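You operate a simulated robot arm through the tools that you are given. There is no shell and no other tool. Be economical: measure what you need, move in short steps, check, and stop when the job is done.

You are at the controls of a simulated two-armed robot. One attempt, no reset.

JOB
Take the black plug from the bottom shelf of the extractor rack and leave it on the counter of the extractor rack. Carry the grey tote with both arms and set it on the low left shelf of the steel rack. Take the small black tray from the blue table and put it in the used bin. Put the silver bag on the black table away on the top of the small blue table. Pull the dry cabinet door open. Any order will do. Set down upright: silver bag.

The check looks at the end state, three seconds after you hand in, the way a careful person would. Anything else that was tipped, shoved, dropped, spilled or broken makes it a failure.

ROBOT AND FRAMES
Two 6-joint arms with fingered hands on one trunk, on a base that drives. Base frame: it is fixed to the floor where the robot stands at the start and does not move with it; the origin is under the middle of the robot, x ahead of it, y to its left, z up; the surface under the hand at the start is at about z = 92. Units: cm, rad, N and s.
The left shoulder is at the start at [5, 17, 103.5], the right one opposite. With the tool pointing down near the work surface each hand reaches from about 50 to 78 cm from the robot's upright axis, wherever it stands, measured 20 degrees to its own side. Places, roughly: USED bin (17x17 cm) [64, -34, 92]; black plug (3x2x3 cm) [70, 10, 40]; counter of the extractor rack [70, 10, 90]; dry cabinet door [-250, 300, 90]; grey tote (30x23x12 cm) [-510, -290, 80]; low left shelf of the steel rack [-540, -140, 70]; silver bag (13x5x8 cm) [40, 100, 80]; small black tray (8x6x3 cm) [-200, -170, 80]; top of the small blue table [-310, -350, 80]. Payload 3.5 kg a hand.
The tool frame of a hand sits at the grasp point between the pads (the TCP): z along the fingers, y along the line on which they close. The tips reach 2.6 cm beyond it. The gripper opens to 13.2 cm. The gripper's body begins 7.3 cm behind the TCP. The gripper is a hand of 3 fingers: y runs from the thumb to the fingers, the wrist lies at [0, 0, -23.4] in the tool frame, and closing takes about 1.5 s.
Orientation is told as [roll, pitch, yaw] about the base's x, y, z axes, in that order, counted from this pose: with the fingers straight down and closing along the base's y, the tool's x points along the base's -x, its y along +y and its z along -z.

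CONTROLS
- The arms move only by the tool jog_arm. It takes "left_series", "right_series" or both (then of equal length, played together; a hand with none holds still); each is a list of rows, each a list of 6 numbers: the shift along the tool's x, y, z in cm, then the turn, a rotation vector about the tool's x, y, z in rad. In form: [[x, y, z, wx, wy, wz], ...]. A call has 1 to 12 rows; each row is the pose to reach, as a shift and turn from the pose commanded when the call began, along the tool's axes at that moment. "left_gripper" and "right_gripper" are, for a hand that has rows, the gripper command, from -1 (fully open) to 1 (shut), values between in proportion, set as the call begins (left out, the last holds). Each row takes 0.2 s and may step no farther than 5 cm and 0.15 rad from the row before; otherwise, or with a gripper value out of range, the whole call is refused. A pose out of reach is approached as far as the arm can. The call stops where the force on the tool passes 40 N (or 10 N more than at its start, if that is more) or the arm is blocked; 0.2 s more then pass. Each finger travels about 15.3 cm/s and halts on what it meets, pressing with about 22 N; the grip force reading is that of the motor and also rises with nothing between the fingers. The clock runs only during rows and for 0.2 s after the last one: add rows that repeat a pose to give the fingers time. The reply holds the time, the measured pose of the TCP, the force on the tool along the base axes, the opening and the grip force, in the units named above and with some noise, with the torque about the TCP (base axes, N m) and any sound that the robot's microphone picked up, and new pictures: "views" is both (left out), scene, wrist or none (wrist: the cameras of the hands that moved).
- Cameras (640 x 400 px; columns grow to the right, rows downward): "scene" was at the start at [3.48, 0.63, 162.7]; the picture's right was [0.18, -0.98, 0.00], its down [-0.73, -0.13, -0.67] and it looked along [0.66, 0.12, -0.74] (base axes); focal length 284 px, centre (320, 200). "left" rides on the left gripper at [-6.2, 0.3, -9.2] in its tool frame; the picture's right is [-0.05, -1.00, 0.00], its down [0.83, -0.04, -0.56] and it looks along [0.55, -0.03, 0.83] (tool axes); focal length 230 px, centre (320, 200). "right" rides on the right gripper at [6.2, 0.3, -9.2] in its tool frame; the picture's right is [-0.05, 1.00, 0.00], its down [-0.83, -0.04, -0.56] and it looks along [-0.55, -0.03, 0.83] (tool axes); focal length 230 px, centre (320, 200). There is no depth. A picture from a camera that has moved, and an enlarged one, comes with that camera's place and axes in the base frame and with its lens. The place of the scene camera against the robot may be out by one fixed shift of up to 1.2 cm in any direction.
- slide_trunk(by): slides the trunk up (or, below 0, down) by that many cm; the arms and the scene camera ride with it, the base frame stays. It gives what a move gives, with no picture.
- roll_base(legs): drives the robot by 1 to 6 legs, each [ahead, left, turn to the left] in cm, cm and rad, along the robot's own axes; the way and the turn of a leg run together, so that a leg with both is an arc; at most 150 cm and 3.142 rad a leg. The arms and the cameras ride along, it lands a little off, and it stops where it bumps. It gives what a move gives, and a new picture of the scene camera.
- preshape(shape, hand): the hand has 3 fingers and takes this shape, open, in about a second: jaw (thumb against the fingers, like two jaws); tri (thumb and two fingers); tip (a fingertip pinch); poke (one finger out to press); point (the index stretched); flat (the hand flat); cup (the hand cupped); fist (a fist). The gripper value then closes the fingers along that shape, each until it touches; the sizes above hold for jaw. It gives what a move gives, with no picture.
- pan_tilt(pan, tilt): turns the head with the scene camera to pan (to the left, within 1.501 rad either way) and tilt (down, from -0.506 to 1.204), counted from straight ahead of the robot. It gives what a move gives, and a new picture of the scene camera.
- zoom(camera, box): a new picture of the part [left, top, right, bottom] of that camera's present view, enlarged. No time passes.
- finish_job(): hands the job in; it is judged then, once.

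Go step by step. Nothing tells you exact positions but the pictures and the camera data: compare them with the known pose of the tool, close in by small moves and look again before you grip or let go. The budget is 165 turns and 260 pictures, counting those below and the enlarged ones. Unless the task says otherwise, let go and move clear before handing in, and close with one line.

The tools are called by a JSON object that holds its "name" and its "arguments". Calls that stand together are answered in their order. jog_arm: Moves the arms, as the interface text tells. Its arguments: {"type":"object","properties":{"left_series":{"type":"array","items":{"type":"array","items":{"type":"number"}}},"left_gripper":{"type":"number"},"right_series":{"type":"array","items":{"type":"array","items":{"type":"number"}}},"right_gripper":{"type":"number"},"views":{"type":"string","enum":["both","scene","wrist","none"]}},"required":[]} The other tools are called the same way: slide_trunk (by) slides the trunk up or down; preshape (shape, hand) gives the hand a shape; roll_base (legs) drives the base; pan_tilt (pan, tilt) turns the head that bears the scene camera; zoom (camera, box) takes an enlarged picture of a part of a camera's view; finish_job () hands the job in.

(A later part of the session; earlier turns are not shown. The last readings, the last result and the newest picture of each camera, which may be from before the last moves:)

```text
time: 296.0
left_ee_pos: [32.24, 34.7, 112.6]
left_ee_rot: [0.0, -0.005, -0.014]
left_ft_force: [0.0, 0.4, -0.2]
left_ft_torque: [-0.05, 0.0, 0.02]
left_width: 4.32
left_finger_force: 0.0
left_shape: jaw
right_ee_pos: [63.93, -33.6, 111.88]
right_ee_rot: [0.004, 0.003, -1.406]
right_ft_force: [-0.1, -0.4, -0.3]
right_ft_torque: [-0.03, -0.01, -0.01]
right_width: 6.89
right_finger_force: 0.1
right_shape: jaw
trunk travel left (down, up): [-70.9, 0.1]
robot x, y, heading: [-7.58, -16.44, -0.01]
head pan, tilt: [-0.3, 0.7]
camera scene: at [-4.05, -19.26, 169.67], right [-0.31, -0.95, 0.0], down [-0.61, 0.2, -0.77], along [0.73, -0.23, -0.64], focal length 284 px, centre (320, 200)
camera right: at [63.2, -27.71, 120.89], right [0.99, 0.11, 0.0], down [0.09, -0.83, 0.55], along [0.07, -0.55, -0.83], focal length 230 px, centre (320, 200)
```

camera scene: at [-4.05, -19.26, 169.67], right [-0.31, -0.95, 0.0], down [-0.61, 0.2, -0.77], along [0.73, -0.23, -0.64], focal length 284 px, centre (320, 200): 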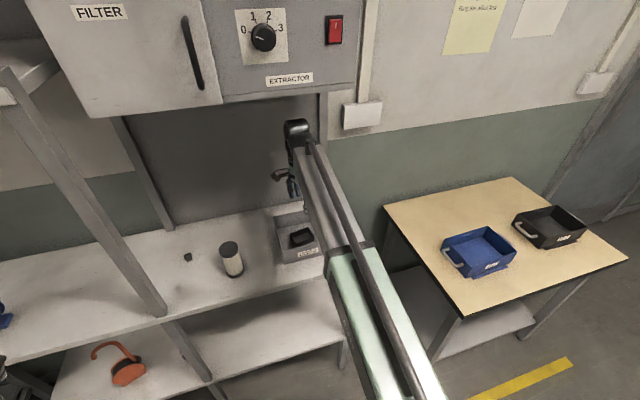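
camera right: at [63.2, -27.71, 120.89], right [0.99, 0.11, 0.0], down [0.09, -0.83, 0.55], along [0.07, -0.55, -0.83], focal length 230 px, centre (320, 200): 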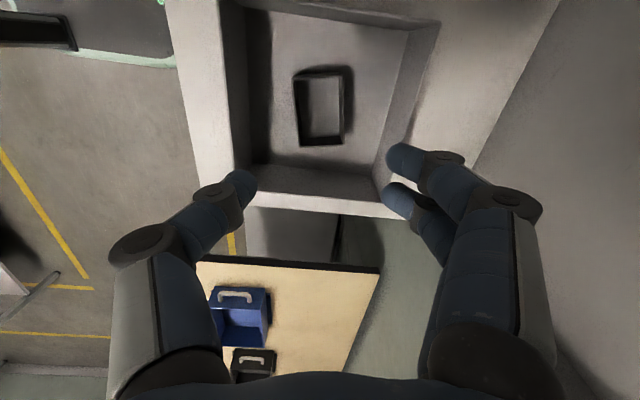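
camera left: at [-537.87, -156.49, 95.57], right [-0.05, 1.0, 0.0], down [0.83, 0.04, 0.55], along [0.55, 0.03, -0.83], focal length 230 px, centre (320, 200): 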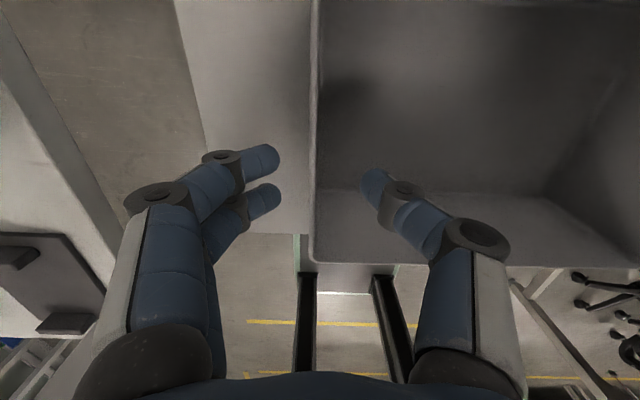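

The tray lies in the used bin. Now the dry cabinet: it's on the far side of the partition, so I go back around through the corridor.

{"name": "roll_base", "arguments": {"legs": [[-42, 0, 0], [0, 0, -1.56], [115, 0, 0], [113, 0, 0], [0, 0, -1.57]]}}

```text
time: 316.8
left_ee_pos: [-98.48, -288.43, 112.51]
left_ee_rot: [0.002, -0.001, 3.106]
left_ft_force: [0.3, 0.7, -0.1]
left_ft_torque: [0.01, 0.03, 0.01]
left_width: 4.33
left_finger_force: 0.1
left_shape: jaw
right_ee_pos: [-129.13, -219.45, 111.7]
right_ee_rot: [0.004, 0.003, 1.72]
right_ft_force: [0.2, -0.2, -0.1]
right_ft_torque: [0.01, -0.01, 0.02]
right_width: 6.88
right_finger_force: 0.1
right_shape: jaw
trunk travel left (down, up): [-70.9, 0.1]
robot x, y, heading: [-57.51, -238.62, 3.118]
head pan, tilt: [-0.3, 0.7]
camera scene: at [-61.93, -236.66, 169.68], right [0.32, 0.95, 0.0], down [0.61, -0.21, -0.76], along [-0.72, 0.25, -0.64], focal length 284 px, centre (320, 200)
```

scene: 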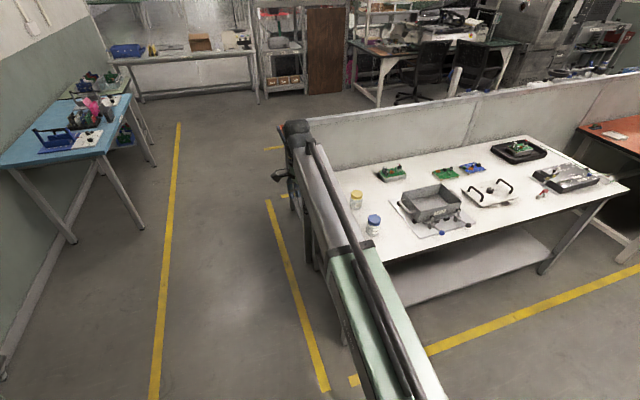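

I shift left a bit for clearance and continue through the gap, then turn to face +y.

{"name": "roll_base", "arguments": {"legs": [[0, 11, 0.02], [140, 0, 0], [130, 0, 0], [0, 0, -1.57]]}}

{"name": "pan_tilt", "arguments": {"pan": 0.0, "tilt": 0.3}}

{"name": "zoom", "arguments": {"camera": "scene", "box": [240, 40, 480, 190]}}

```text
time: 334.6
left_ee_pos: [-376.4, -206.98, 112.64]
left_ee_rot: [0.001, -0.002, 1.522]
left_ft_force: [-0.2, 0.9, -0.5]
left_ft_torque: [-0.01, 0.01, 0.03]
left_width: 4.33
left_finger_force: 0.0
left_shape: jaw
right_ee_pos: [-307.04, -177.25, 111.68]
right_ee_rot: [0.002, 0.003, 0.137]
right_ft_force: [0.4, -0.6, -0.1]
right_ft_torque: [0.03, -0.01, 0.0]
right_width: 6.87
right_finger_force: 0.0
right_shape: jaw
trunk travel left (down, up): [-70.9, 0.1]
robot x, y, heading: [-327.13, -248.47, 1.527]
head pan, tilt: [-0.3, 0.7]
camera scene: at [-324.7, -245.3, 169.68], right [0.94, -0.33, 0.0], down [-0.22, -0.61, -0.76], along [0.26, 0.72, -0.64], focal length 284 px, centre (320, 200)
```

scene: 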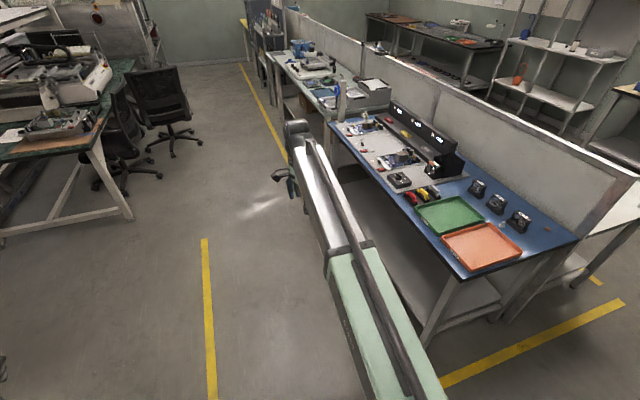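

```text
time: 335.4
left_ee_pos: [-376.39, -207.07, 112.54]
left_ee_rot: [-0.001, -0.003, 1.525]
left_ft_force: [-0.1, -0.7, -0.3]
left_ft_torque: [-0.02, -0.01, 0.0]
left_width: 4.31
left_finger_force: 0.0
left_shape: jaw
right_ee_pos: [-307.1, -177.2, 111.72]
right_ee_rot: [0.005, 0.003, 0.137]
right_ft_force: [-0.2, 0.6, -0.1]
right_ft_torque: [-0.02, 0.0, 0.0]
right_width: 6.88
right_finger_force: 0.1
right_shape: jaw
trunk travel left (down, up): [-70.9, 0.1]
robot x, y, heading: [-327.07, -248.66, 1.529]
head pan, tilt: [0.0, 0.3]
camera scene: at [-327.16, -243.98, 173.28], right [1.0, -0.04, 0.0], down [-0.01, -0.3, -0.95], along [0.04, 0.95, -0.3], focal length 284 px, centre (320, 200)
```

scene: 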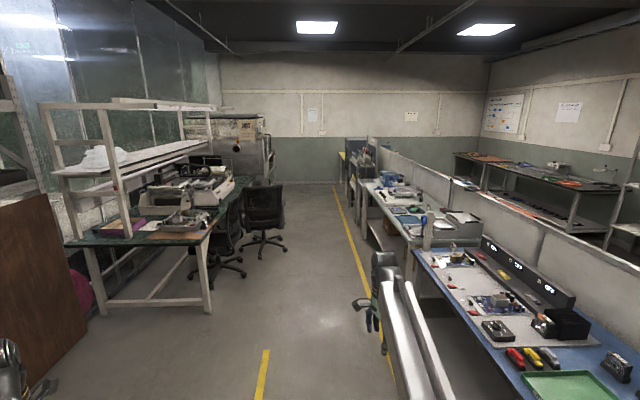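

```text
2.67 times, centred on (360, 115) of scene
camera zoom: at [-327.16, -243.98, 173.28], right [1.0, -0.04, 0.0], down [-0.01, -0.3, -0.95], along [0.04, 0.95, -0.3], focal length 757 px, centre (213, 427)
```

zoom: 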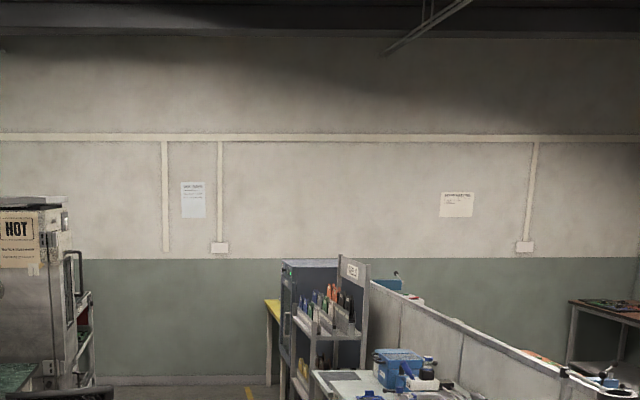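

The dry cabinet appears to be the grey cabinet at the far end, its front facing the aisle (-x side). I bring the left arm back in front and drive up the aisle.

{"name": "jog_arm", "arguments": {"left_series": [[-3, -3.5, 0.5, 0, 0, 0], [-6, -7, 1, 0, 0, 0], [-9, -10.5, 1, 0, 0, 0], [-12, -14, 1, 0, 0, 0], [-15, -17.5, 1, 0, 0, 0], [-18, -21, 1, 0, 0, 0], [-21, -24.5, 1, 0, 0, 0], [-24, -28, 1, 0, 0, 0], [-26, -31, 1, 0, 0, 0]], "views": "none"}}

{"name": "roll_base", "arguments": {"legs": [[0, -14, 0.042], [140, 0, 0], [140, 0, 0], [110, 0, 0]]}}

{"name": "zoom", "arguments": {"camera": "scene", "box": [240, 80, 560, 280]}}

```text
time: 337.4
left_ee_pos: [-344.29, -182.34, 111.88]
left_ee_rot: [0.0, -0.002, 1.527]
left_ft_force: [-0.6, -0.6, -0.2]
left_ft_torque: [-0.01, -0.04, 0.05]
left_width: 4.33
left_finger_force: 0.0
left_shape: jaw
right_ee_pos: [-307.17, -177.2, 111.63]
right_ee_rot: [0.003, 0.003, 0.137]
right_ft_force: [0.1, 0.4, 0.6]
right_ft_torque: [0.01, -0.03, 0.01]
right_width: 6.85
right_finger_force: 0.0
right_shape: jaw
trunk travel left (down, up): [-70.9, 0.1]
robot x, y, heading: [-327.02, -248.54, 1.531]
head pan, tilt: [0.0, 0.3]
```

```text
time: 357.1
left_ee_pos: [-319.13, 207.34, 111.81]
left_ee_rot: [0.001, -0.003, 1.506]
left_ft_force: [1.0, -0.7, -0.2]
left_ft_torque: [-0.02, 0.02, 0.01]
left_width: 4.33
left_finger_force: 0.1
left_shape: jaw
right_ee_pos: [-281.84, 211.9, 111.7]
right_ee_rot: [0.004, 0.002, 0.117]
right_ft_force: [-0.6, 0.3, 0.4]
right_ft_torque: [0.0, -0.03, 0.02]
right_width: 6.88
right_finger_force: 0.0
right_shape: jaw
trunk travel left (down, up): [-70.9, 0.1]
robot x, y, heading: [-302.9, 141.17, 1.516]
head pan, tilt: [0.0, 0.3]
camera scene: at [-303.04, 145.55, 173.29], right [1.0, -0.06, 0.0], down [-0.02, -0.3, -0.96], along [0.06, 0.95, -0.3], focal length 284 px, centre (320, 200)
```

scene: 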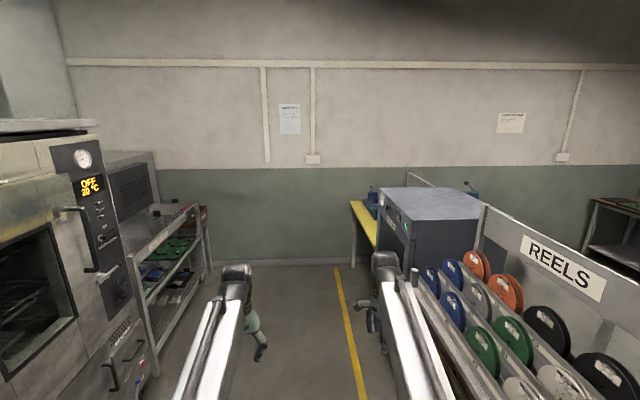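

```text
2.00 times, centred on (400, 180) of scene
camera zoom: at [-303.04, 145.55, 173.29], right [1.0, -0.06, 0.0], down [-0.02, -0.3, -0.96], along [0.06, 0.95, -0.3], focal length 568 px, centre (160, 240)
```

zoom: 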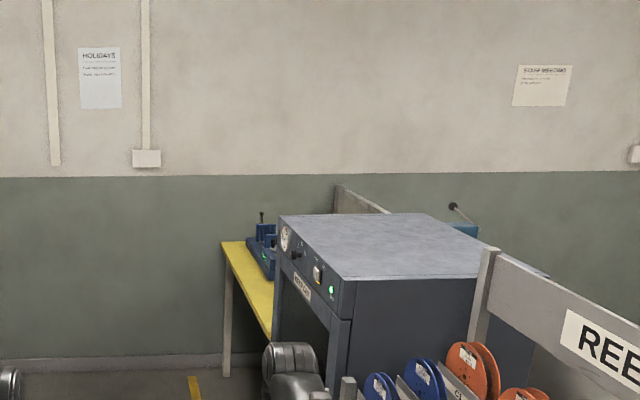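

The cabinet front is at x≈-250, y≈276–340, top z≈121. I retract both hands, straighten the right one, then pull up beside it and turn to face it.

{"name": "jog_arm", "arguments": {"left_series": [[1.2, 0, 0, 0, 0, 0], [2.4, 0, 0, 0, 0, 0], [3.6, 0, 0, 0, 0, 0], [4.8, 0, 0, 0, 0, 0], [6, 0, 0, 0, 0, 0], [7.2, 0, 0, 0, 0, 0], [8.4, 0, 0, 0, 0, 0], [9.6, 0, 0, 0, 0, 0], [10.8, 0, 0, 0, 0, 0], [12, 0, 0, 0, 0, 0]], "right_series": [[0.2, -1.2, 0, 0, 0, -0.14], [0.4, -2.4, 0, 0, 0, -0.28], [0.6, -3.6, 0, 0, 0, -0.42], [0.8, -4.8, 0, 0, 0, -0.56], [1, -6, 0, 0, 0, -0.7], [1.2, -7.2, 0, 0, 0, -0.84], [1.4, -8.4, 0, 0, 0, -0.98], [1.6, -9.6, 0, 0, 0, -1.12], [1.8, -10.8, 0, 0, 0, -1.26], [2, -12, 0, 0, 0, -1.4]], "views": "none"}}

{"name": "roll_base", "arguments": {"legs": [[0, 22, 0.05], [140, 0, 0], [14, 0, 0], [0, 0, -1.57]]}}

{"name": "pan_tilt", "arguments": {"pan": 0.0, "tilt": 0.6}}

```text
time: 359.3
left_ee_pos: [-319.9, 195.25, 111.72]
left_ee_rot: [0.002, -0.001, 1.507]
left_ft_force: [0.1, 1.3, 0.3]
left_ft_torque: [0.0, 0.01, 0.01]
left_width: 4.32
left_finger_force: 0.1
left_shape: jaw
right_ee_pos: [-282.46, 199.67, 111.67]
right_ee_rot: [0.003, -0.003, 1.523]
right_ft_force: [0.3, -0.4, -0.4]
right_ft_torque: [0.01, 0.0, -0.03]
right_width: 6.86
right_finger_force: 0.1
right_shape: jaw
trunk travel left (down, up): [-70.9, 0.1]
robot x, y, heading: [-303.06, 140.85, 1.516]
head pan, tilt: [0.0, 0.3]
```

```text
time: 372.4
left_ee_pos: [-270.37, 315.1, 111.71]
left_ee_rot: [0.001, -0.001, -0.011]
left_ft_force: [-1.0, 1.2, 0.9]
left_ft_torque: [0.04, -0.03, 0.0]
left_width: 4.33
left_finger_force: 0.0
left_shape: jaw
right_ee_pos: [-264.0, 278.21, 111.67]
right_ee_rot: [0.004, -0.003, 0.0]
right_ft_force: [-0.3, 0.6, -0.2]
right_ft_torque: [0.0, -0.01, 0.01]
right_width: 6.87
right_finger_force: 0.0
right_shape: jaw
trunk travel left (down, up): [-70.9, 0.1]
robot x, y, heading: [-323.71, 295.47, -0.011]
head pan, tilt: [0.0, 0.3]
camera scene: at [-318.74, 294.73, 173.29], right [-0.01, -1.0, 0.0], down [-0.3, 0.0, -0.96], along [0.96, -0.01, -0.3], focal length 284 px, centre (320, 200)
```

scene: 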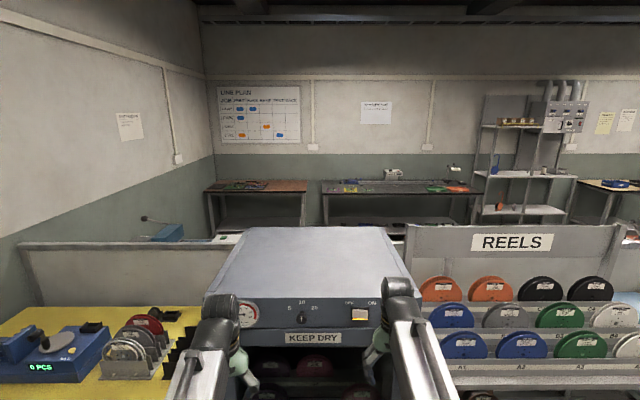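

```text
time: 373.1
left_ee_pos: [-270.23, 315.18, 111.74]
left_ee_rot: [0.001, -0.001, -0.012]
left_ft_force: [0.1, 0.0, 0.2]
left_ft_torque: [-0.02, 0.03, 0.0]
left_width: 4.31
left_finger_force: 0.0
left_shape: jaw
right_ee_pos: [-263.98, 278.16, 111.77]
right_ee_rot: [0.002, -0.005, 0.0]
right_ft_force: [1.0, 0.6, -0.2]
right_ft_torque: [0.0, -0.01, 0.02]
right_width: 6.84
right_finger_force: 0.1
right_shape: jaw
trunk travel left (down, up): [-70.9, 0.1]
robot x, y, heading: [-323.96, 295.36, -0.008]
head pan, tilt: [0.0, 0.6]
camera scene: at [-319.24, 294.74, 170.55], right [-0.01, -1.0, 0.0], down [-0.56, 0.0, -0.83], along [0.83, -0.01, -0.56], focal length 284 px, centre (320, 200)
```

scene: 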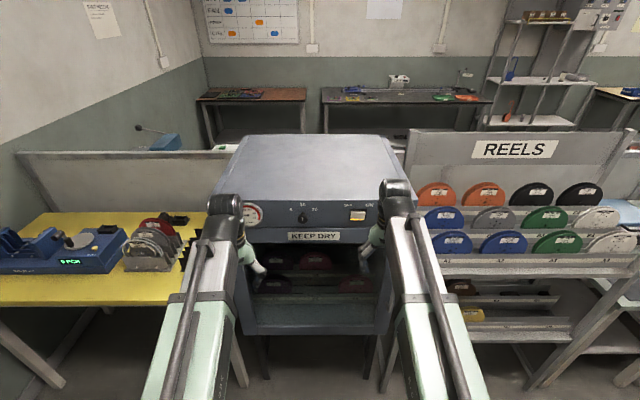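

{"name": "zoom", "arguments": {"camera": "scene", "box": [190, 180, 430, 360]}}

{"name": "jog_arm", "arguments": {"right_series": [[0, 0, 0, 0, 0, 0]], "left_series": [[0, 0, 0, 0, 0, 0]], "views": "wrist"}}

```text
2.22 times, centred on (310, 270) of scene
camera zoom: at [-319.24, 294.74, 170.55], right [-0.01, -1.0, 0.0], down [-0.56, 0.0, -0.83], along [0.83, -0.01, -0.56], focal length 631 px, centre (342, 44)
```

zoom: 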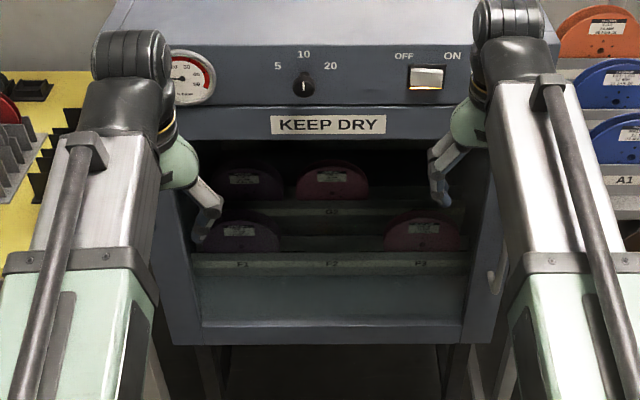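

```text
time: 373.6
left_ee_pos: [-270.21, 315.07, 111.77]
left_ee_rot: [-0.001, -0.001, -0.013]
left_ft_force: [0.3, -0.2, 0.5]
left_ft_torque: [0.05, 0.03, 0.06]
left_width: 4.31
left_finger_force: 0.0
left_shape: jaw
right_ee_pos: [-264.01, 278.15, 111.61]
right_ee_rot: [0.003, -0.002, 0.0]
right_ft_force: [-0.5, -0.9, 0.0]
right_ft_torque: [-0.01, 0.02, -0.01]
right_width: 6.88
right_finger_force: 0.1
right_shape: jaw
trunk travel left (down, up): [-70.9, 0.1]
robot x, y, heading: [-323.65, 295.43, -0.005]
head pan, tilt: [0.0, 0.6]
camera right: at [-270.21, 278.32, 120.81], right [0.05, 1.0, 0.0], down [0.83, -0.05, 0.56], along [0.56, -0.03, -0.83], focal length 230 px, centre (320, 200)
camera left: at [-264.1, 315.4, 120.98], right [0.04, -1.0, 0.0], down [-0.83, -0.03, 0.55], along [-0.55, -0.02, -0.83], focal length 230 px, centre (320, 200)
```

right: 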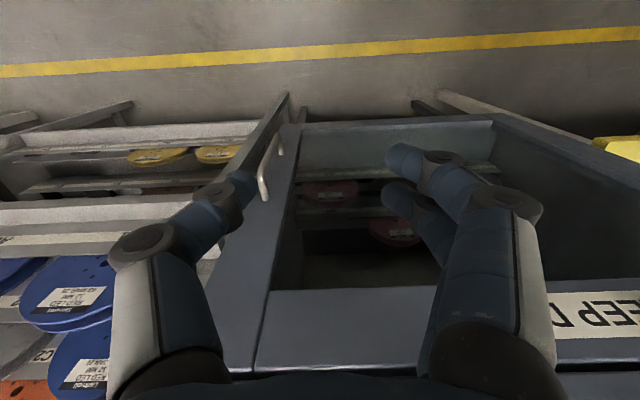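
left: 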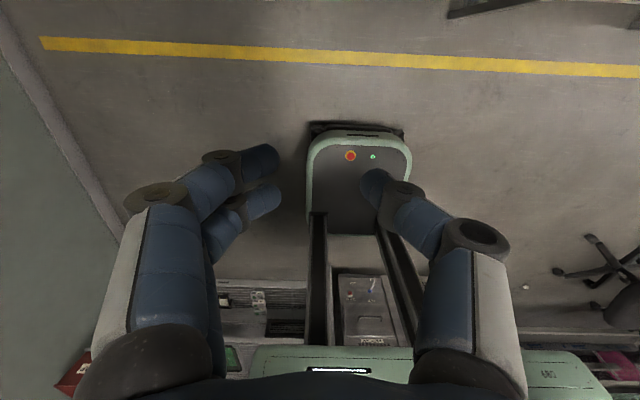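

The door handle is a vertical bar on the door's right stile (y≈266, z≈60–85), so the hinge is on the left. I back up 15 cm and shift right to view it between the arms.

{"name": "roll_base", "arguments": {"legs": [[-14, 0, 0], [0, -28, 0]]}}

{"name": "zoom", "arguments": {"camera": "scene", "box": [240, 150, 400, 270]}}

{"name": "jog_arm", "arguments": {"right_series": [[0, 0, 0, 0, 0, 0]], "left_series": [[0, 0, 0, 0, 0, 0]], "views": "wrist"}}

```text
time: 376.4
left_ee_pos: [-284.56, 286.81, 111.77]
left_ee_rot: [0.001, -0.001, -0.016]
left_ft_force: [-0.3, -0.3, -0.8]
left_ft_torque: [0.03, 0.0, 0.03]
left_width: 4.35
left_finger_force: 0.1
left_shape: jaw
right_ee_pos: [-278.31, 249.79, 111.63]
right_ee_rot: [0.005, -0.002, -0.002]
right_ft_force: [0.7, 0.1, 0.3]
right_ft_torque: [0.02, 0.0, -0.02]
right_width: 6.85
right_finger_force: 0.0
right_shape: jaw
trunk travel left (down, up): [-70.9, 0.1]
robot x, y, heading: [-338.04, 267.66, -0.013]
head pan, tilt: [0.0, 0.6]
camera scene: at [-333.47, 266.53, 170.54], right [-0.01, -1.0, 0.0], down [-0.56, 0.01, -0.83], along [0.83, -0.01, -0.56], focal length 284 px, centre (320, 200)
```

scene: 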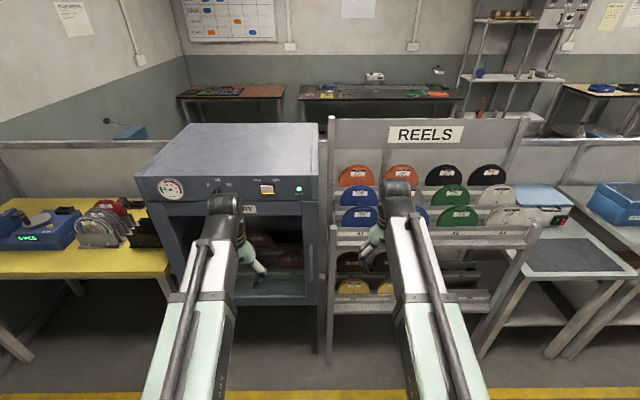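

```text
3.33 times, centred on (320, 210) of scene
camera zoom: at [-333.47, 266.53, 170.54], right [-0.01, -1.0, 0.0], down [-0.56, 0.01, -0.83], along [0.83, -0.01, -0.56], focal length 947 px, centre (320, 167)
```

zoom: 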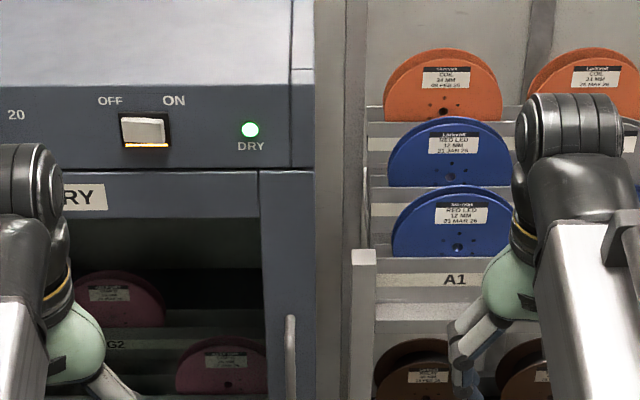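

```text
time: 376.8
left_ee_pos: [-284.53, 286.85, 111.73]
left_ee_rot: [-0.001, -0.001, -0.016]
left_ft_force: [-0.6, -0.7, 0.6]
left_ft_torque: [0.04, 0.0, 0.01]
left_width: 4.3
left_finger_force: 0.1
left_shape: jaw
right_ee_pos: [-278.28, 249.76, 111.73]
right_ee_rot: [0.002, -0.003, -0.004]
right_ft_force: [-0.8, 0.3, 0.1]
right_ft_torque: [0.02, 0.01, 0.01]
right_width: 6.86
right_finger_force: 0.2
right_shape: jaw
trunk travel left (down, up): [-70.9, 0.1]
robot x, y, heading: [-338.19, 267.82, -0.014]
head pan, tilt: [0.0, 0.6]
camera right: at [-284.51, 250.06, 120.8], right [0.06, 1.0, 0.0], down [0.83, -0.05, 0.56], along [0.56, -0.03, -0.83], focal length 230 px, centre (320, 200)
camera left: at [-278.27, 287.12, 120.99], right [0.04, -1.0, 0.0], down [-0.83, -0.03, 0.55], along [-0.55, -0.02, -0.83], focal length 230 px, centre (320, 200)
```

right: 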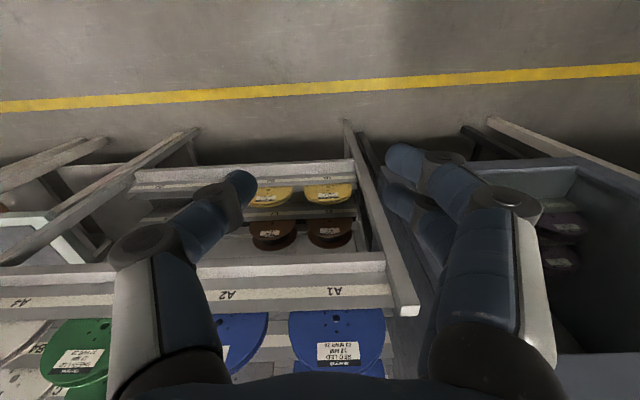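
left: 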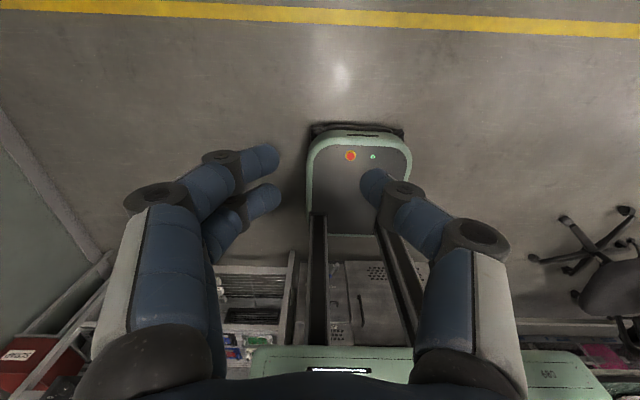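

{"name": "zoom", "arguments": {"camera": "scene", "box": [260, 220, 360, 320]}}

```text
4.00 times, centred on (310, 270) of scene
camera zoom: at [-333.47, 266.65, 170.54], right [-0.01, -1.0, 0.0], down [-0.56, 0.01, -0.83], along [0.83, -0.01, -0.56], focal length 1136 px, centre (360, -80)
```

zoom: 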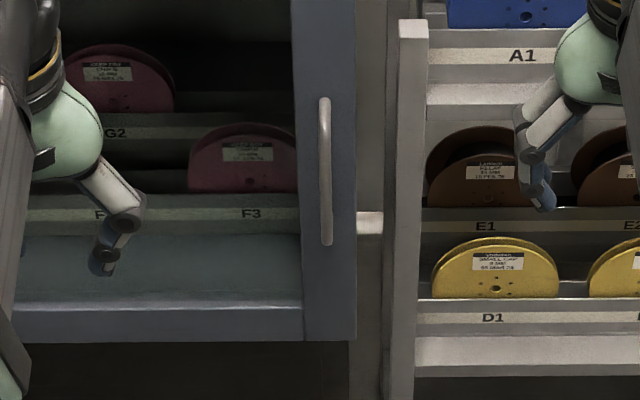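

Handle: vertical bar at x≈-253, y≈269, z≈72–93; hinge on the left at y≈327. I move the base left 16.5 cm and tilt the right hand 45° forward, bringing it in front of the handle at z≈83.

{"name": "roll_base", "arguments": {"legs": [[0, 16.5, 0.014]]}}

{"name": "jog_arm", "arguments": {"right_series": [[-0.8, 0.2, 2.4, 0, -0.065, 0], [-1.7, 0.4, 4.8, 0, -0.131, 0], [-2.5, 0.7, 7.2, 0, -0.196, 0], [-3.3, 0.9, 9.6, 0, -0.262, 0], [-4.2, 1.1, 12, 0, -0.327, 0], [-5, 1.3, 14.4, 0, -0.393, 0], [-5.8, 1.6, 16.8, 0, -0.458, 0], [-6.7, 1.8, 19.2, 0, -0.524, 0], [-7.5, 2, 21.6, 0, -0.589, 0], [-8.3, 2.2, 24, 0, -0.654, 0], [-9.2, 2.5, 26.4, 0, -0.72, 0], [-10, 2.7, 28.5, 0, -0.785, 0]], "right_gripper": 0.0}}

```text
time: 378.3
left_ee_pos: [-284.74, 304.9, 111.67]
left_ee_rot: [-0.001, -0.001, 0.0]
left_ft_force: [0.1, 0.0, 0.2]
left_ft_torque: [-0.04, 0.03, 0.02]
left_width: 4.33
left_finger_force: 0.1
left_shape: jaw
right_ee_pos: [-277.88, 267.91, 111.71]
right_ee_rot: [0.002, -0.004, 0.013]
right_ft_force: [0.8, 0.4, -0.1]
right_ft_torque: [-0.04, 0.01, 0.0]
right_width: 6.85
right_finger_force: 0.1
right_shape: jaw
trunk travel left (down, up): [-70.9, 0.1]
robot x, y, heading: [-337.91, 284.28, 0.002]
head pan, tilt: [0.0, 0.6]
camera scene: at [-333.44, 283.85, 170.54], right [0.01, -1.0, 0.0], down [-0.56, 0.0, -0.83], along [0.83, 0.0, -0.56], focal length 284 px, centre (320, 200)
```

scene: 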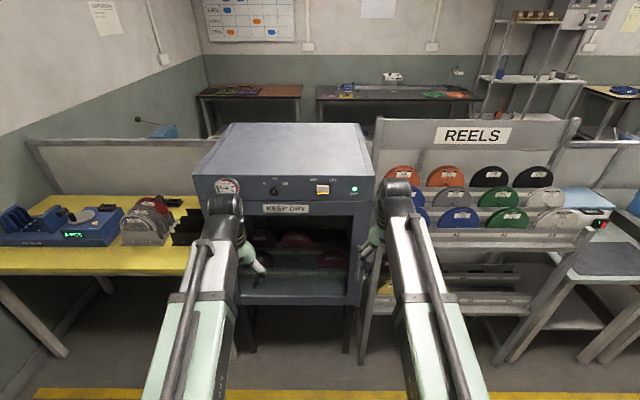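

```text
time: 380.9
left_ee_pos: [-284.72, 304.68, 111.75]
left_ee_rot: [0.0, -0.002, -0.002]
left_ft_force: [-0.5, -0.6, 0.8]
left_ft_torque: [0.02, 0.01, -0.01]
left_width: 4.34
left_finger_force: 0.0
left_shape: jaw
right_ee_pos: [-267.73, 270.61, 83.13]
right_ee_rot: [0.005, -0.79, 0.008]
right_ft_force: [0.0, 0.3, -0.3]
right_ft_torque: [-0.02, 0.0, 0.01]
right_width: 6.65
right_finger_force: 0.1
right_shape: jaw
trunk travel left (down, up): [-70.9, 0.1]
robot x, y, heading: [-337.9, 284.39, 0.011]
head pan, tilt: [0.0, 0.6]
camera scene: at [-333.42, 283.63, 170.54], right [0.01, -1.0, 0.0], down [-0.56, 0.0, -0.83], along [0.82, 0.01, -0.56], focal length 284 px, centre (320, 200)
camera right: at [-278.75, 270.64, 85.18], right [0.02, 1.0, 0.04], down [0.19, -0.04, 0.98], along [0.98, -0.02, -0.19], focal length 230 px, centre (320, 200)
```

scene: 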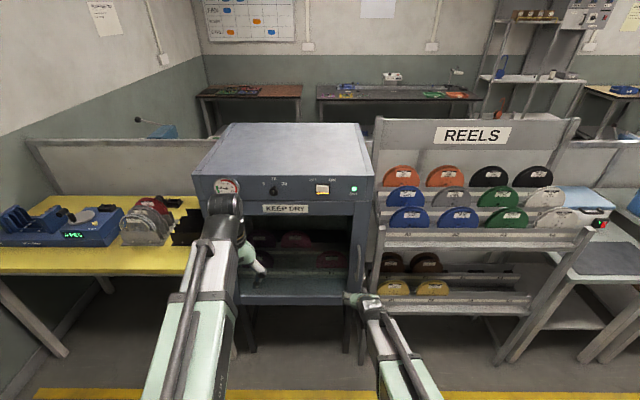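
right: 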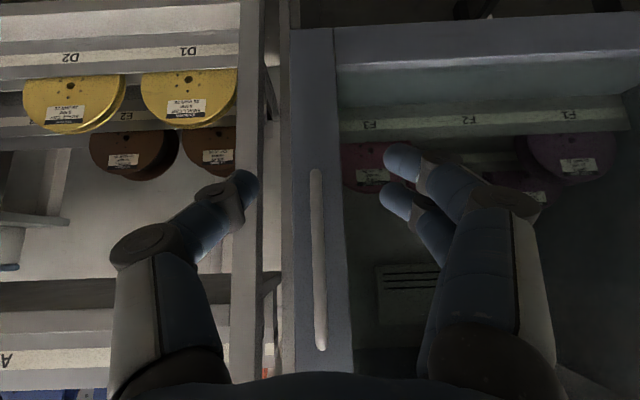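

The handle is centred between the fingers. I narrow the opening a bit and move forward 11 cm, then look.

{"name": "jog_arm", "arguments": {"right_series": [[-2.2, 0, 1.6, 0, 0, 0], [-4.5, 0, 3.3, 0, 0, 0], [-6.7, 0, 5, 0, 0, 0], [-9, 0, 6.7, 0, 0, 0], [-9, 0, 6.7, 0, 0, 0]], "right_gripper": 0.2, "views": "wrist"}}

```text
time: 382.1
left_ee_pos: [-284.66, 304.65, 111.77]
left_ee_rot: [-0.001, -0.003, 0.0]
left_ft_force: [0.6, 0.0, 0.2]
left_ft_torque: [0.01, 0.02, 0.01]
left_width: 4.33
left_finger_force: 0.1
left_shape: jaw
right_ee_pos: [-256.75, 270.69, 84.94]
right_ee_rot: [0.005, -0.787, 0.008]
right_ft_force: [-1.1, -0.1, 0.4]
right_ft_torque: [0.01, 0.02, -0.01]
right_width: 5.35
right_finger_force: 0.2
right_shape: jaw
trunk travel left (down, up): [-70.9, 0.1]
robot x, y, heading: [-338.03, 284.28, 0.004]
head pan, tilt: [0.0, 0.6]
camera right: at [-267.65, 270.81, 87.04], right [0.02, 1.0, 0.04], down [0.19, -0.04, 0.98], along [0.98, -0.02, -0.19], focal length 230 px, centre (320, 200)
```

right: 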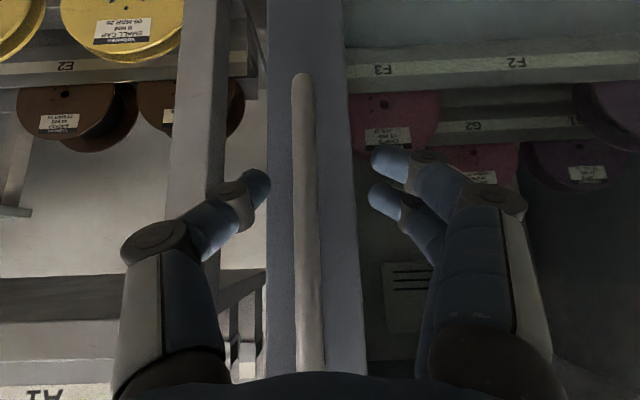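

The bar lies between the fingertips at about the TCP. I go 1.2 cm deeper, centre it, and close.

{"name": "jog_arm", "arguments": {"right_series": [[-0.4, -0.3, 0.4, 0, 0, 0], [-0.85, -0.6, 0.85, 0, 0, 0], [-0.85, -0.6, 0.85, 0, 0, 0]], "views": "none"}}

{"name": "jog_arm", "arguments": {"right_series": [[0, 0, 0, 0, 0, 0], [0, 0, 0, 0, 0, 0], [0, 0, 0, 0, 0, 0], [0, 0, 0, 0, 0, 0], [0, 0, 0, 0, 0, 0], [0, 0, 0, 0, 0, 0]], "right_gripper": 1, "views": "wrist"}}

```text
time: 382.9
left_ee_pos: [-284.67, 304.66, 111.79]
left_ee_rot: [-0.001, -0.002, 0.001]
left_ft_force: [0.1, -0.5, -0.2]
left_ft_torque: [-0.01, 0.01, 0.01]
left_width: 4.34
left_finger_force: 0.1
left_shape: jaw
right_ee_pos: [-255.49, 270.1, 84.9]
right_ee_rot: [0.004, -0.788, 0.008]
right_ft_force: [-0.4, -0.3, -0.4]
right_ft_torque: [0.01, 0.0, -0.06]
right_width: 5.34
right_finger_force: 0.1
right_shape: jaw
trunk travel left (down, up): [-70.9, 0.1]
robot x, y, heading: [-338.25, 284.9, 0.007]
head pan, tilt: [0.0, 0.6]
```

```text
time: 384.3
left_ee_pos: [-284.91, 304.66, 111.8]
left_ee_rot: [0.0, -0.002, 0.001]
left_ft_force: [-0.1, 0.2, -0.1]
left_ft_torque: [0.0, 0.0, -0.02]
left_width: 4.34
left_finger_force: 0.1
left_shape: jaw
right_ee_pos: [-255.59, 269.98, 84.87]
right_ee_rot: [0.006, -0.787, 0.009]
right_ft_force: [-1.0, 4.7, -0.5]
right_ft_torque: [0.17, 0.02, 0.53]
right_width: 0.0
right_finger_force: 21.9
right_shape: jaw
trunk travel left (down, up): [-70.9, 0.1]
robot x, y, heading: [-338.01, 284.46, 0.004]
head pan, tilt: [0.0, 0.6]
camera right: at [-266.47, 270.23, 86.95], right [0.02, 1.0, 0.04], down [0.19, -0.04, 0.98], along [0.98, -0.02, -0.19], focal length 230 px, centre (320, 200)
```

right: 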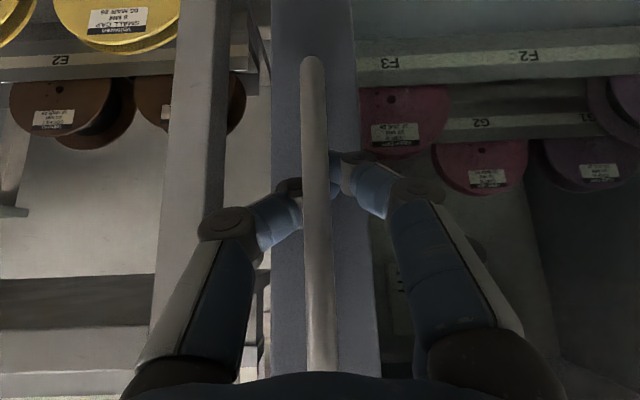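

The fingers are hooked behind the bar. I pull by rotating the robot about the hinge (≈(-249,327)): a first small arc.

{"name": "roll_base", "arguments": {"legs": [[-4.3, 8.9, -0.1]]}}

```text
time: 385.4
left_ee_pos: [-286.99, 308.58, 111.83]
left_ee_rot: [-0.002, -0.003, -0.097]
left_ft_force: [0.3, 0.4, -0.4]
left_ft_torque: [-0.01, -0.02, -0.01]
left_width: 4.37
left_finger_force: 0.1
left_shape: jaw
right_ee_pos: [-261.29, 271.15, 84.92]
right_ee_rot: [0.002, -0.786, -0.089]
right_ft_force: [-2.9, -6.1, -3.4]
right_ft_torque: [0.01, 0.2, 0.61]
right_width: 0.0
right_finger_force: 22.1
right_shape: jaw
trunk travel left (down, up): [-70.9, 0.1]
robot x, y, heading: [-341.68, 293.42, -0.093]
head pan, tilt: [0.0, 0.6]
camera scene: at [-337.4, 292.45, 170.54], right [-0.09, -1.0, 0.0], down [-0.56, 0.05, -0.83], along [0.82, -0.08, -0.56], focal length 284 px, centre (320, 200)
```

scene: 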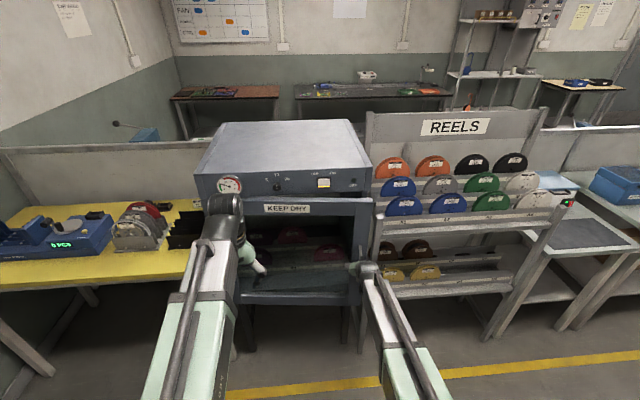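

Forces are small and the handle follows. Continuing the arc in 0.15 rad legs.

{"name": "roll_base", "arguments": {"legs": [[-6.4, 13.3, -0.15], [-6.4, 13.3, -0.15]]}}

{"name": "jog_arm", "arguments": {"right_series": [[0, 0, 0, 0, 0, 0]], "views": "wrist"}}

```text
time: 387.7
left_ee_pos: [-291.05, 320.15, 111.8]
left_ee_rot: [-0.002, -0.001, -0.398]
left_ft_force: [0.0, 0.1, 0.1]
left_ft_torque: [0.0, 0.01, 0.04]
left_width: 4.33
left_finger_force: 0.1
left_shape: jaw
right_ee_pos: [-277.67, 276.8, 84.82]
right_ee_rot: [0.003, -0.785, -0.39]
right_ft_force: [-3.5, -4.4, -2.1]
right_ft_torque: [0.11, 0.06, 0.61]
right_width: 0.0
right_finger_force: 21.9
right_shape: jaw
trunk travel left (down, up): [-70.9, 0.1]
robot x, y, heading: [-348.39, 322.18, -0.393]
head pan, tilt: [0.0, 0.6]
camera scene: at [-343.86, 319.53, 170.54], right [-0.38, -0.92, 0.0], down [-0.52, 0.22, -0.83], along [0.76, -0.32, -0.56], focal length 284 px, centre (320, 200)
```

scene: 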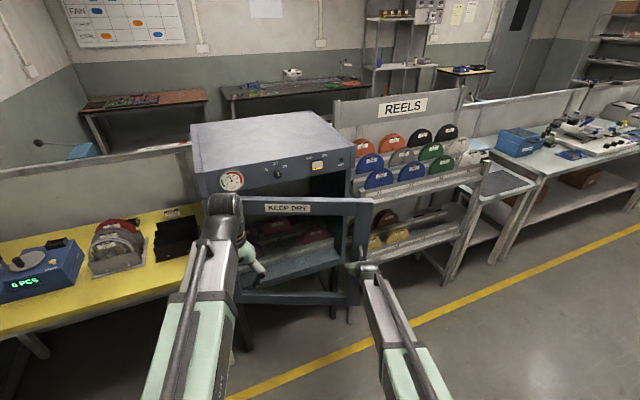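

```text
time: 388.1
left_ee_pos: [-291.09, 320.04, 111.82]
left_ee_rot: [-0.001, -0.002, -0.399]
left_ft_force: [0.0, -0.4, 0.1]
left_ft_torque: [0.0, 0.02, 0.04]
left_width: 4.33
left_finger_force: 0.1
left_shape: jaw
right_ee_pos: [-277.71, 276.67, 84.86]
right_ee_rot: [0.004, -0.785, -0.389]
right_ft_force: [-1.2, -0.9, 1.4]
right_ft_torque: [0.17, -0.02, 0.55]
right_width: 0.01
right_finger_force: 22.0
right_shape: jaw
trunk travel left (down, up): [-70.9, 0.1]
robot x, y, heading: [-347.9, 322.05, -0.389]
head pan, tilt: [0.0, 0.6]
camera right: at [-287.72, 281.1, 86.9], right [0.41, 0.91, 0.04], down [0.16, -0.12, 0.98], along [0.9, -0.4, -0.2], focal length 230 px, centre (320, 200)
```

right: 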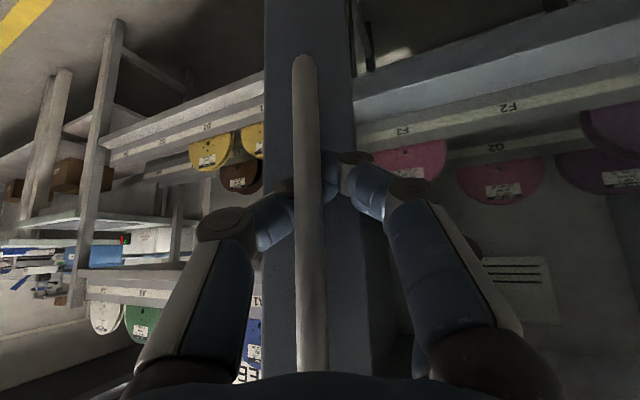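

Door is opening nicely. Continuing four more legs.

{"name": "roll_base", "arguments": {"legs": [[-6.4, 13.3, -0.15], [-6.4, 13.3, -0.15], [-6.4, 13.3, -0.15], [-6.4, 13.3, -0.15]]}}

{"name": "pan_tilt", "arguments": {"pan": 0.7, "tilt": 0.5}}

```text
time: 392.4
left_ee_pos: [-288.16, 344.44, 111.78]
left_ee_rot: [0.0, -0.002, -1.003]
left_ft_force: [-0.2, 0.1, -0.4]
left_ft_torque: [-0.01, 0.02, 0.03]
left_width: 4.35
left_finger_force: 0.1
left_shape: jaw
right_ee_pos: [-301.71, 301.14, 84.78]
right_ee_rot: [0.003, -0.785, -0.993]
right_ft_force: [-1.8, 0.5, -1.1]
right_ft_torque: [0.1, -0.05, 0.52]
right_width: 0.03
right_finger_force: 22.2
right_shape: jaw
trunk travel left (down, up): [-70.9, 0.1]
robot x, y, heading: [-333.65, 378.14, -0.999]
head pan, tilt: [0.0, 0.6]
camera scene: at [-331.51, 373.58, 170.54], right [-0.84, -0.54, 0.0], down [-0.31, 0.47, -0.83], along [0.45, -0.69, -0.56], focal length 284 px, centre (320, 200)
```

scene: 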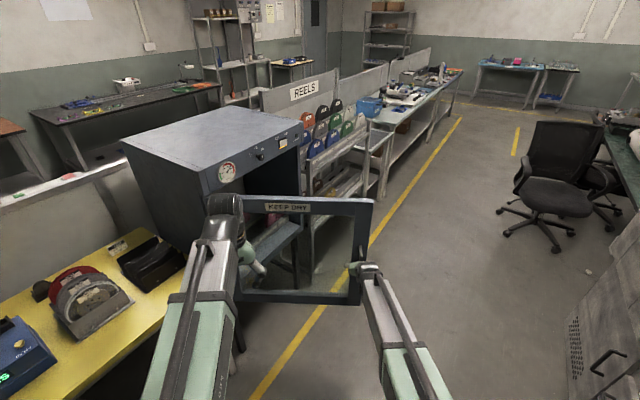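

```text
time: 393.5
left_ee_pos: [-288.29, 344.29, 111.73]
left_ee_rot: [0.001, -0.002, -1.002]
left_ft_force: [-0.8, 0.0, -0.5]
left_ft_torque: [-0.01, -0.02, 0.02]
left_width: 4.31
left_finger_force: 0.0
left_shape: jaw
right_ee_pos: [-301.81, 301.13, 84.85]
right_ee_rot: [0.005, -0.786, -0.993]
right_ft_force: [0.6, 1.9, 2.9]
right_ft_torque: [0.09, -0.15, 0.5]
right_width: 0.02
right_finger_force: 22.3
right_shape: jaw
trunk travel left (down, up): [-70.9, 0.1]
robot x, y, heading: [-333.65, 378.0, -0.99]
head pan, tilt: [0.7, 0.499]
camera scene: at [-327.7, 378.25, 171.45], right [-0.29, -0.96, 0.0], down [-0.46, 0.14, -0.88], along [0.84, -0.26, -0.48], focal length 284 px, centre (320, 200)
```

scene: 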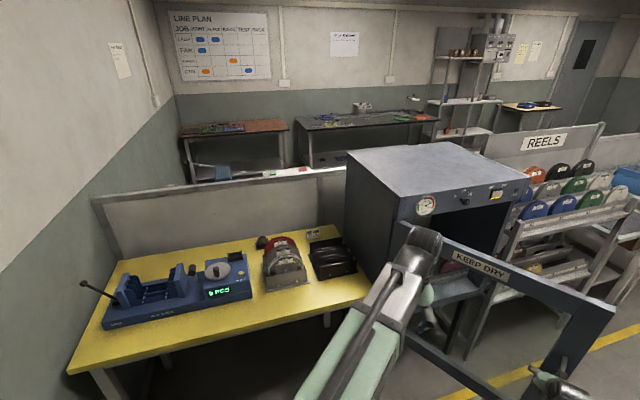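

Open ~57°. One more leg, then I'll draw it further with the arm.

{"name": "roll_base", "arguments": {"legs": [[-6.4, 13.3, -0.15]]}}

```text
time: 394.8
left_ee_pos: [-285.03, 349.83, 111.86]
left_ee_rot: [-0.001, -0.001, -1.151]
left_ft_force: [0.5, 0.1, 0.3]
left_ft_torque: [-0.03, 0.01, -0.01]
left_width: 4.33
left_finger_force: 0.1
left_shape: jaw
right_ee_pos: [-304.9, 309.2, 84.75]
right_ee_rot: [0.003, -0.787, -1.142]
right_ft_force: [-1.3, 0.7, -0.7]
right_ft_torque: [0.08, -0.03, 0.5]
right_width: 0.0
right_finger_force: 21.7
right_shape: jaw
trunk travel left (down, up): [-70.9, 0.1]
robot x, y, heading: [-324.87, 390.53, -1.149]
head pan, tilt: [0.7, 0.499]
camera scene: at [-318.76, 389.33, 171.44], right [-0.43, -0.9, 0.0], down [-0.43, 0.21, -0.88], along [0.79, -0.38, -0.48], focal length 284 px, centre (320, 200)
```

scene: 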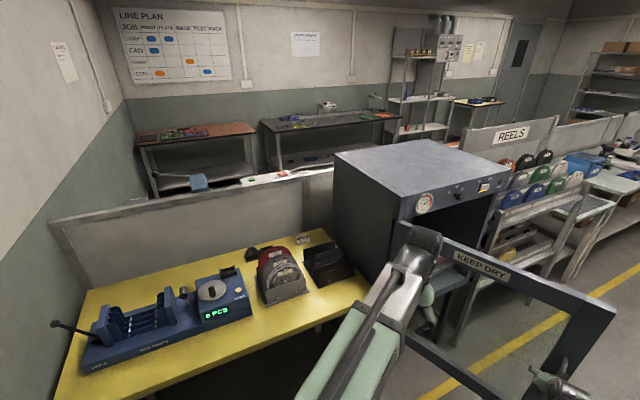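

Now I pull the handle ~12 cm further along the arc with the arm.

{"name": "jog_arm", "arguments": {"right_series": [[1.6, 0.5, -1.6, 0, 0, 0], [3.2, 1.0, -3.2, 0, 0, 0], [4.9, 1.5, -4.9, 0, 0, 0], [6.5, 2.0, -6.5, 0, 0, 0], [8.1, 2.5, -8.1, 0, 0, 0], [8.1, 2.5, -8.1, 0, 0, 0]]}}

```text
time: 396.2
left_ee_pos: [-284.98, 349.78, 111.75]
left_ee_rot: [-0.001, -0.002, -1.152]
left_ft_force: [0.2, 0.4, -0.3]
left_ft_torque: [-0.02, 0.0, -0.02]
left_width: 4.32
left_finger_force: 0.1
left_shape: jaw
right_ee_pos: [-307.31, 320.57, 84.7]
right_ee_rot: [0.003, -0.784, -1.145]
right_ft_force: [6.4, 0.7, -0.6]
right_ft_torque: [0.03, -0.01, 0.14]
right_width: 0.0
right_finger_force: 21.6
right_shape: jaw
trunk travel left (down, up): [-70.9, 0.1]
robot x, y, heading: [-325.11, 390.23, -1.147]
head pan, tilt: [0.7, 0.499]
camera scene: at [-318.81, 389.18, 171.45], right [-0.43, -0.9, 0.0], down [-0.43, 0.21, -0.88], along [0.79, -0.38, -0.48], focal length 284 px, centre (320, 200)
camera right: at [-311.71, 330.56, 86.81], right [0.92, 0.38, 0.04], down [0.04, -0.2, 0.98], along [0.38, -0.9, -0.2], focal length 230 px, centre (320, 200)
```

scene: 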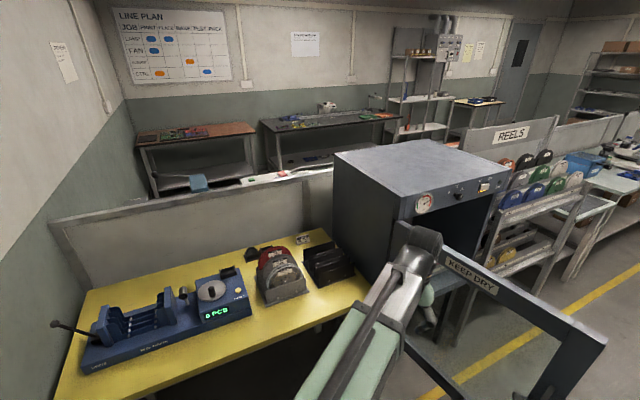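
right: 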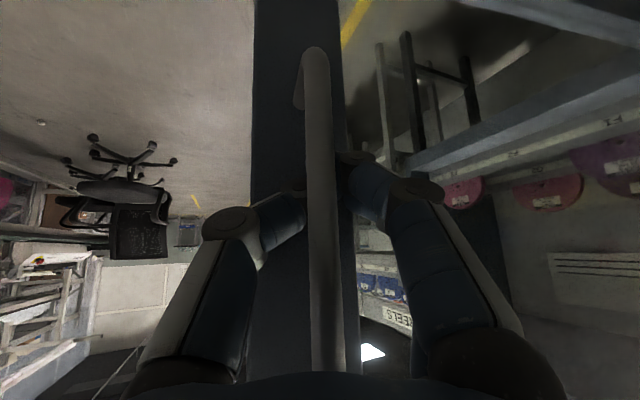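

Door is open about 77°. I open the fingers and retreat along the tool axis.

{"name": "jog_arm", "arguments": {"right_series": [[0, 0, 0, 0, 0, 0], [0, 0, 0, 0, 0, 0], [0, 0, 0, 0, 0, 0], [0, 0, -2, 0, 0, 0], [0, 0, -5, 0, 0, 0], [0, 0, -9, 0, 0, 0], [0, 0, -13, 0, 0, 0]], "right_gripper": 0.1}}

{"name": "pan_tilt", "arguments": {"pan": 0.2, "tilt": 0.6}}

```text
time: 397.8
left_ee_pos: [-285.01, 349.8, 111.68]
left_ee_rot: [0.0, -0.003, -1.152]
left_ft_force: [-0.4, 0.1, -0.4]
left_ft_torque: [-0.02, 0.04, 0.02]
left_width: 4.31
left_finger_force: 0.1
left_shape: jaw
right_ee_pos: [-311.02, 328.77, 94.09]
right_ee_rot: [0.002, -0.783, -1.146]
right_ft_force: [-0.7, -0.2, 0.6]
right_ft_torque: [0.0, -0.04, 0.02]
right_width: 5.9
right_finger_force: 0.2
right_shape: jaw
right hand out of reach, approached as far as the arm can: row 7
trunk travel left (down, up): [-70.9, 0.1]
robot x, y, heading: [-324.97, 390.0, -1.15]
head pan, tilt: [0.7, 0.499]
camera scene: at [-318.88, 389.21, 171.45], right [-0.43, -0.9, 0.0], down [-0.43, 0.21, -0.88], along [0.79, -0.38, -0.48], focal length 284 px, centre (320, 200)
camera right: at [-315.3, 338.67, 96.15], right [0.92, 0.38, 0.04], down [0.04, -0.2, 0.98], along [0.38, -0.9, -0.2], focal length 230 px, centre (320, 200)
```

scene: 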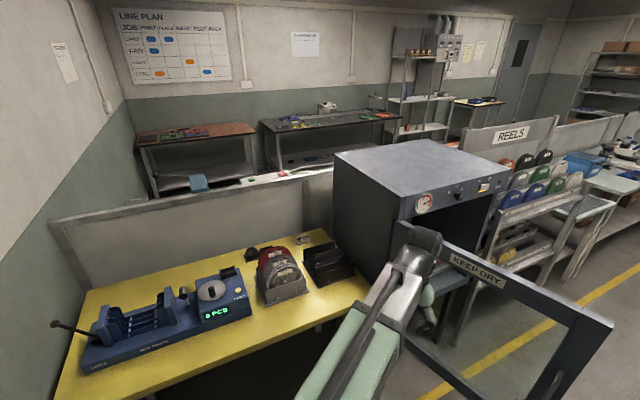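
right: 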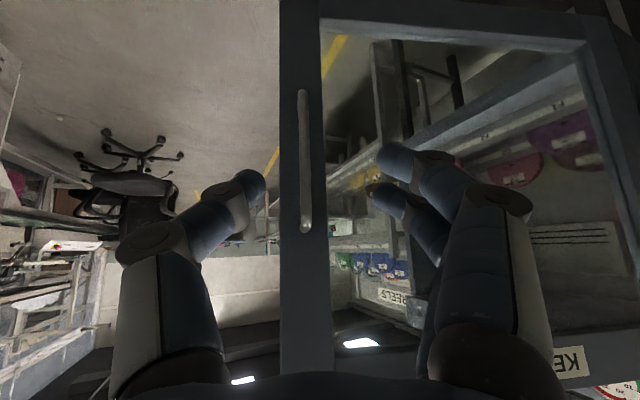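

```text
time: 398.8
left_ee_pos: [-285.01, 349.87, 111.88]
left_ee_rot: [0.0, -0.002, -1.152]
left_ft_force: [-0.3, 0.7, -0.4]
left_ft_torque: [-0.01, -0.02, 0.01]
left_width: 4.36
left_finger_force: 0.1
left_shape: jaw
right_ee_pos: [-310.91, 328.58, 94.0]
right_ee_rot: [0.002, -0.782, -1.144]
right_ft_force: [-0.7, 0.1, -0.7]
right_ft_torque: [0.0, -0.01, 0.01]
right_width: 5.91
right_finger_force: 0.0
right_shape: jaw
trunk travel left (down, up): [-70.9, 0.1]
robot x, y, heading: [-325.23, 390.21, -1.146]
head pan, tilt: [0.201, 0.6]
camera scene: at [-321.91, 385.96, 170.54], right [-0.81, -0.58, 0.0], down [-0.33, 0.46, -0.83], along [0.48, -0.67, -0.56], focal length 284 px, centre (320, 200)
```

scene: 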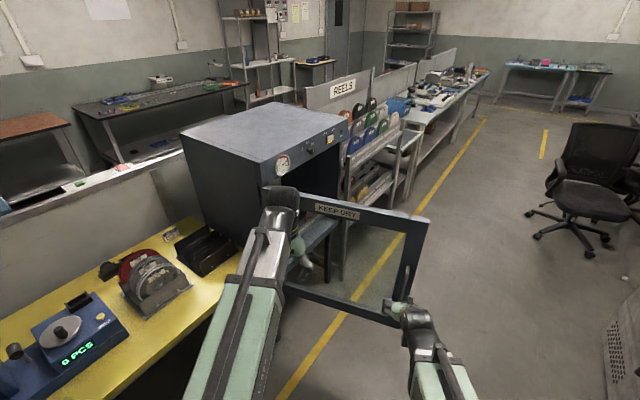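

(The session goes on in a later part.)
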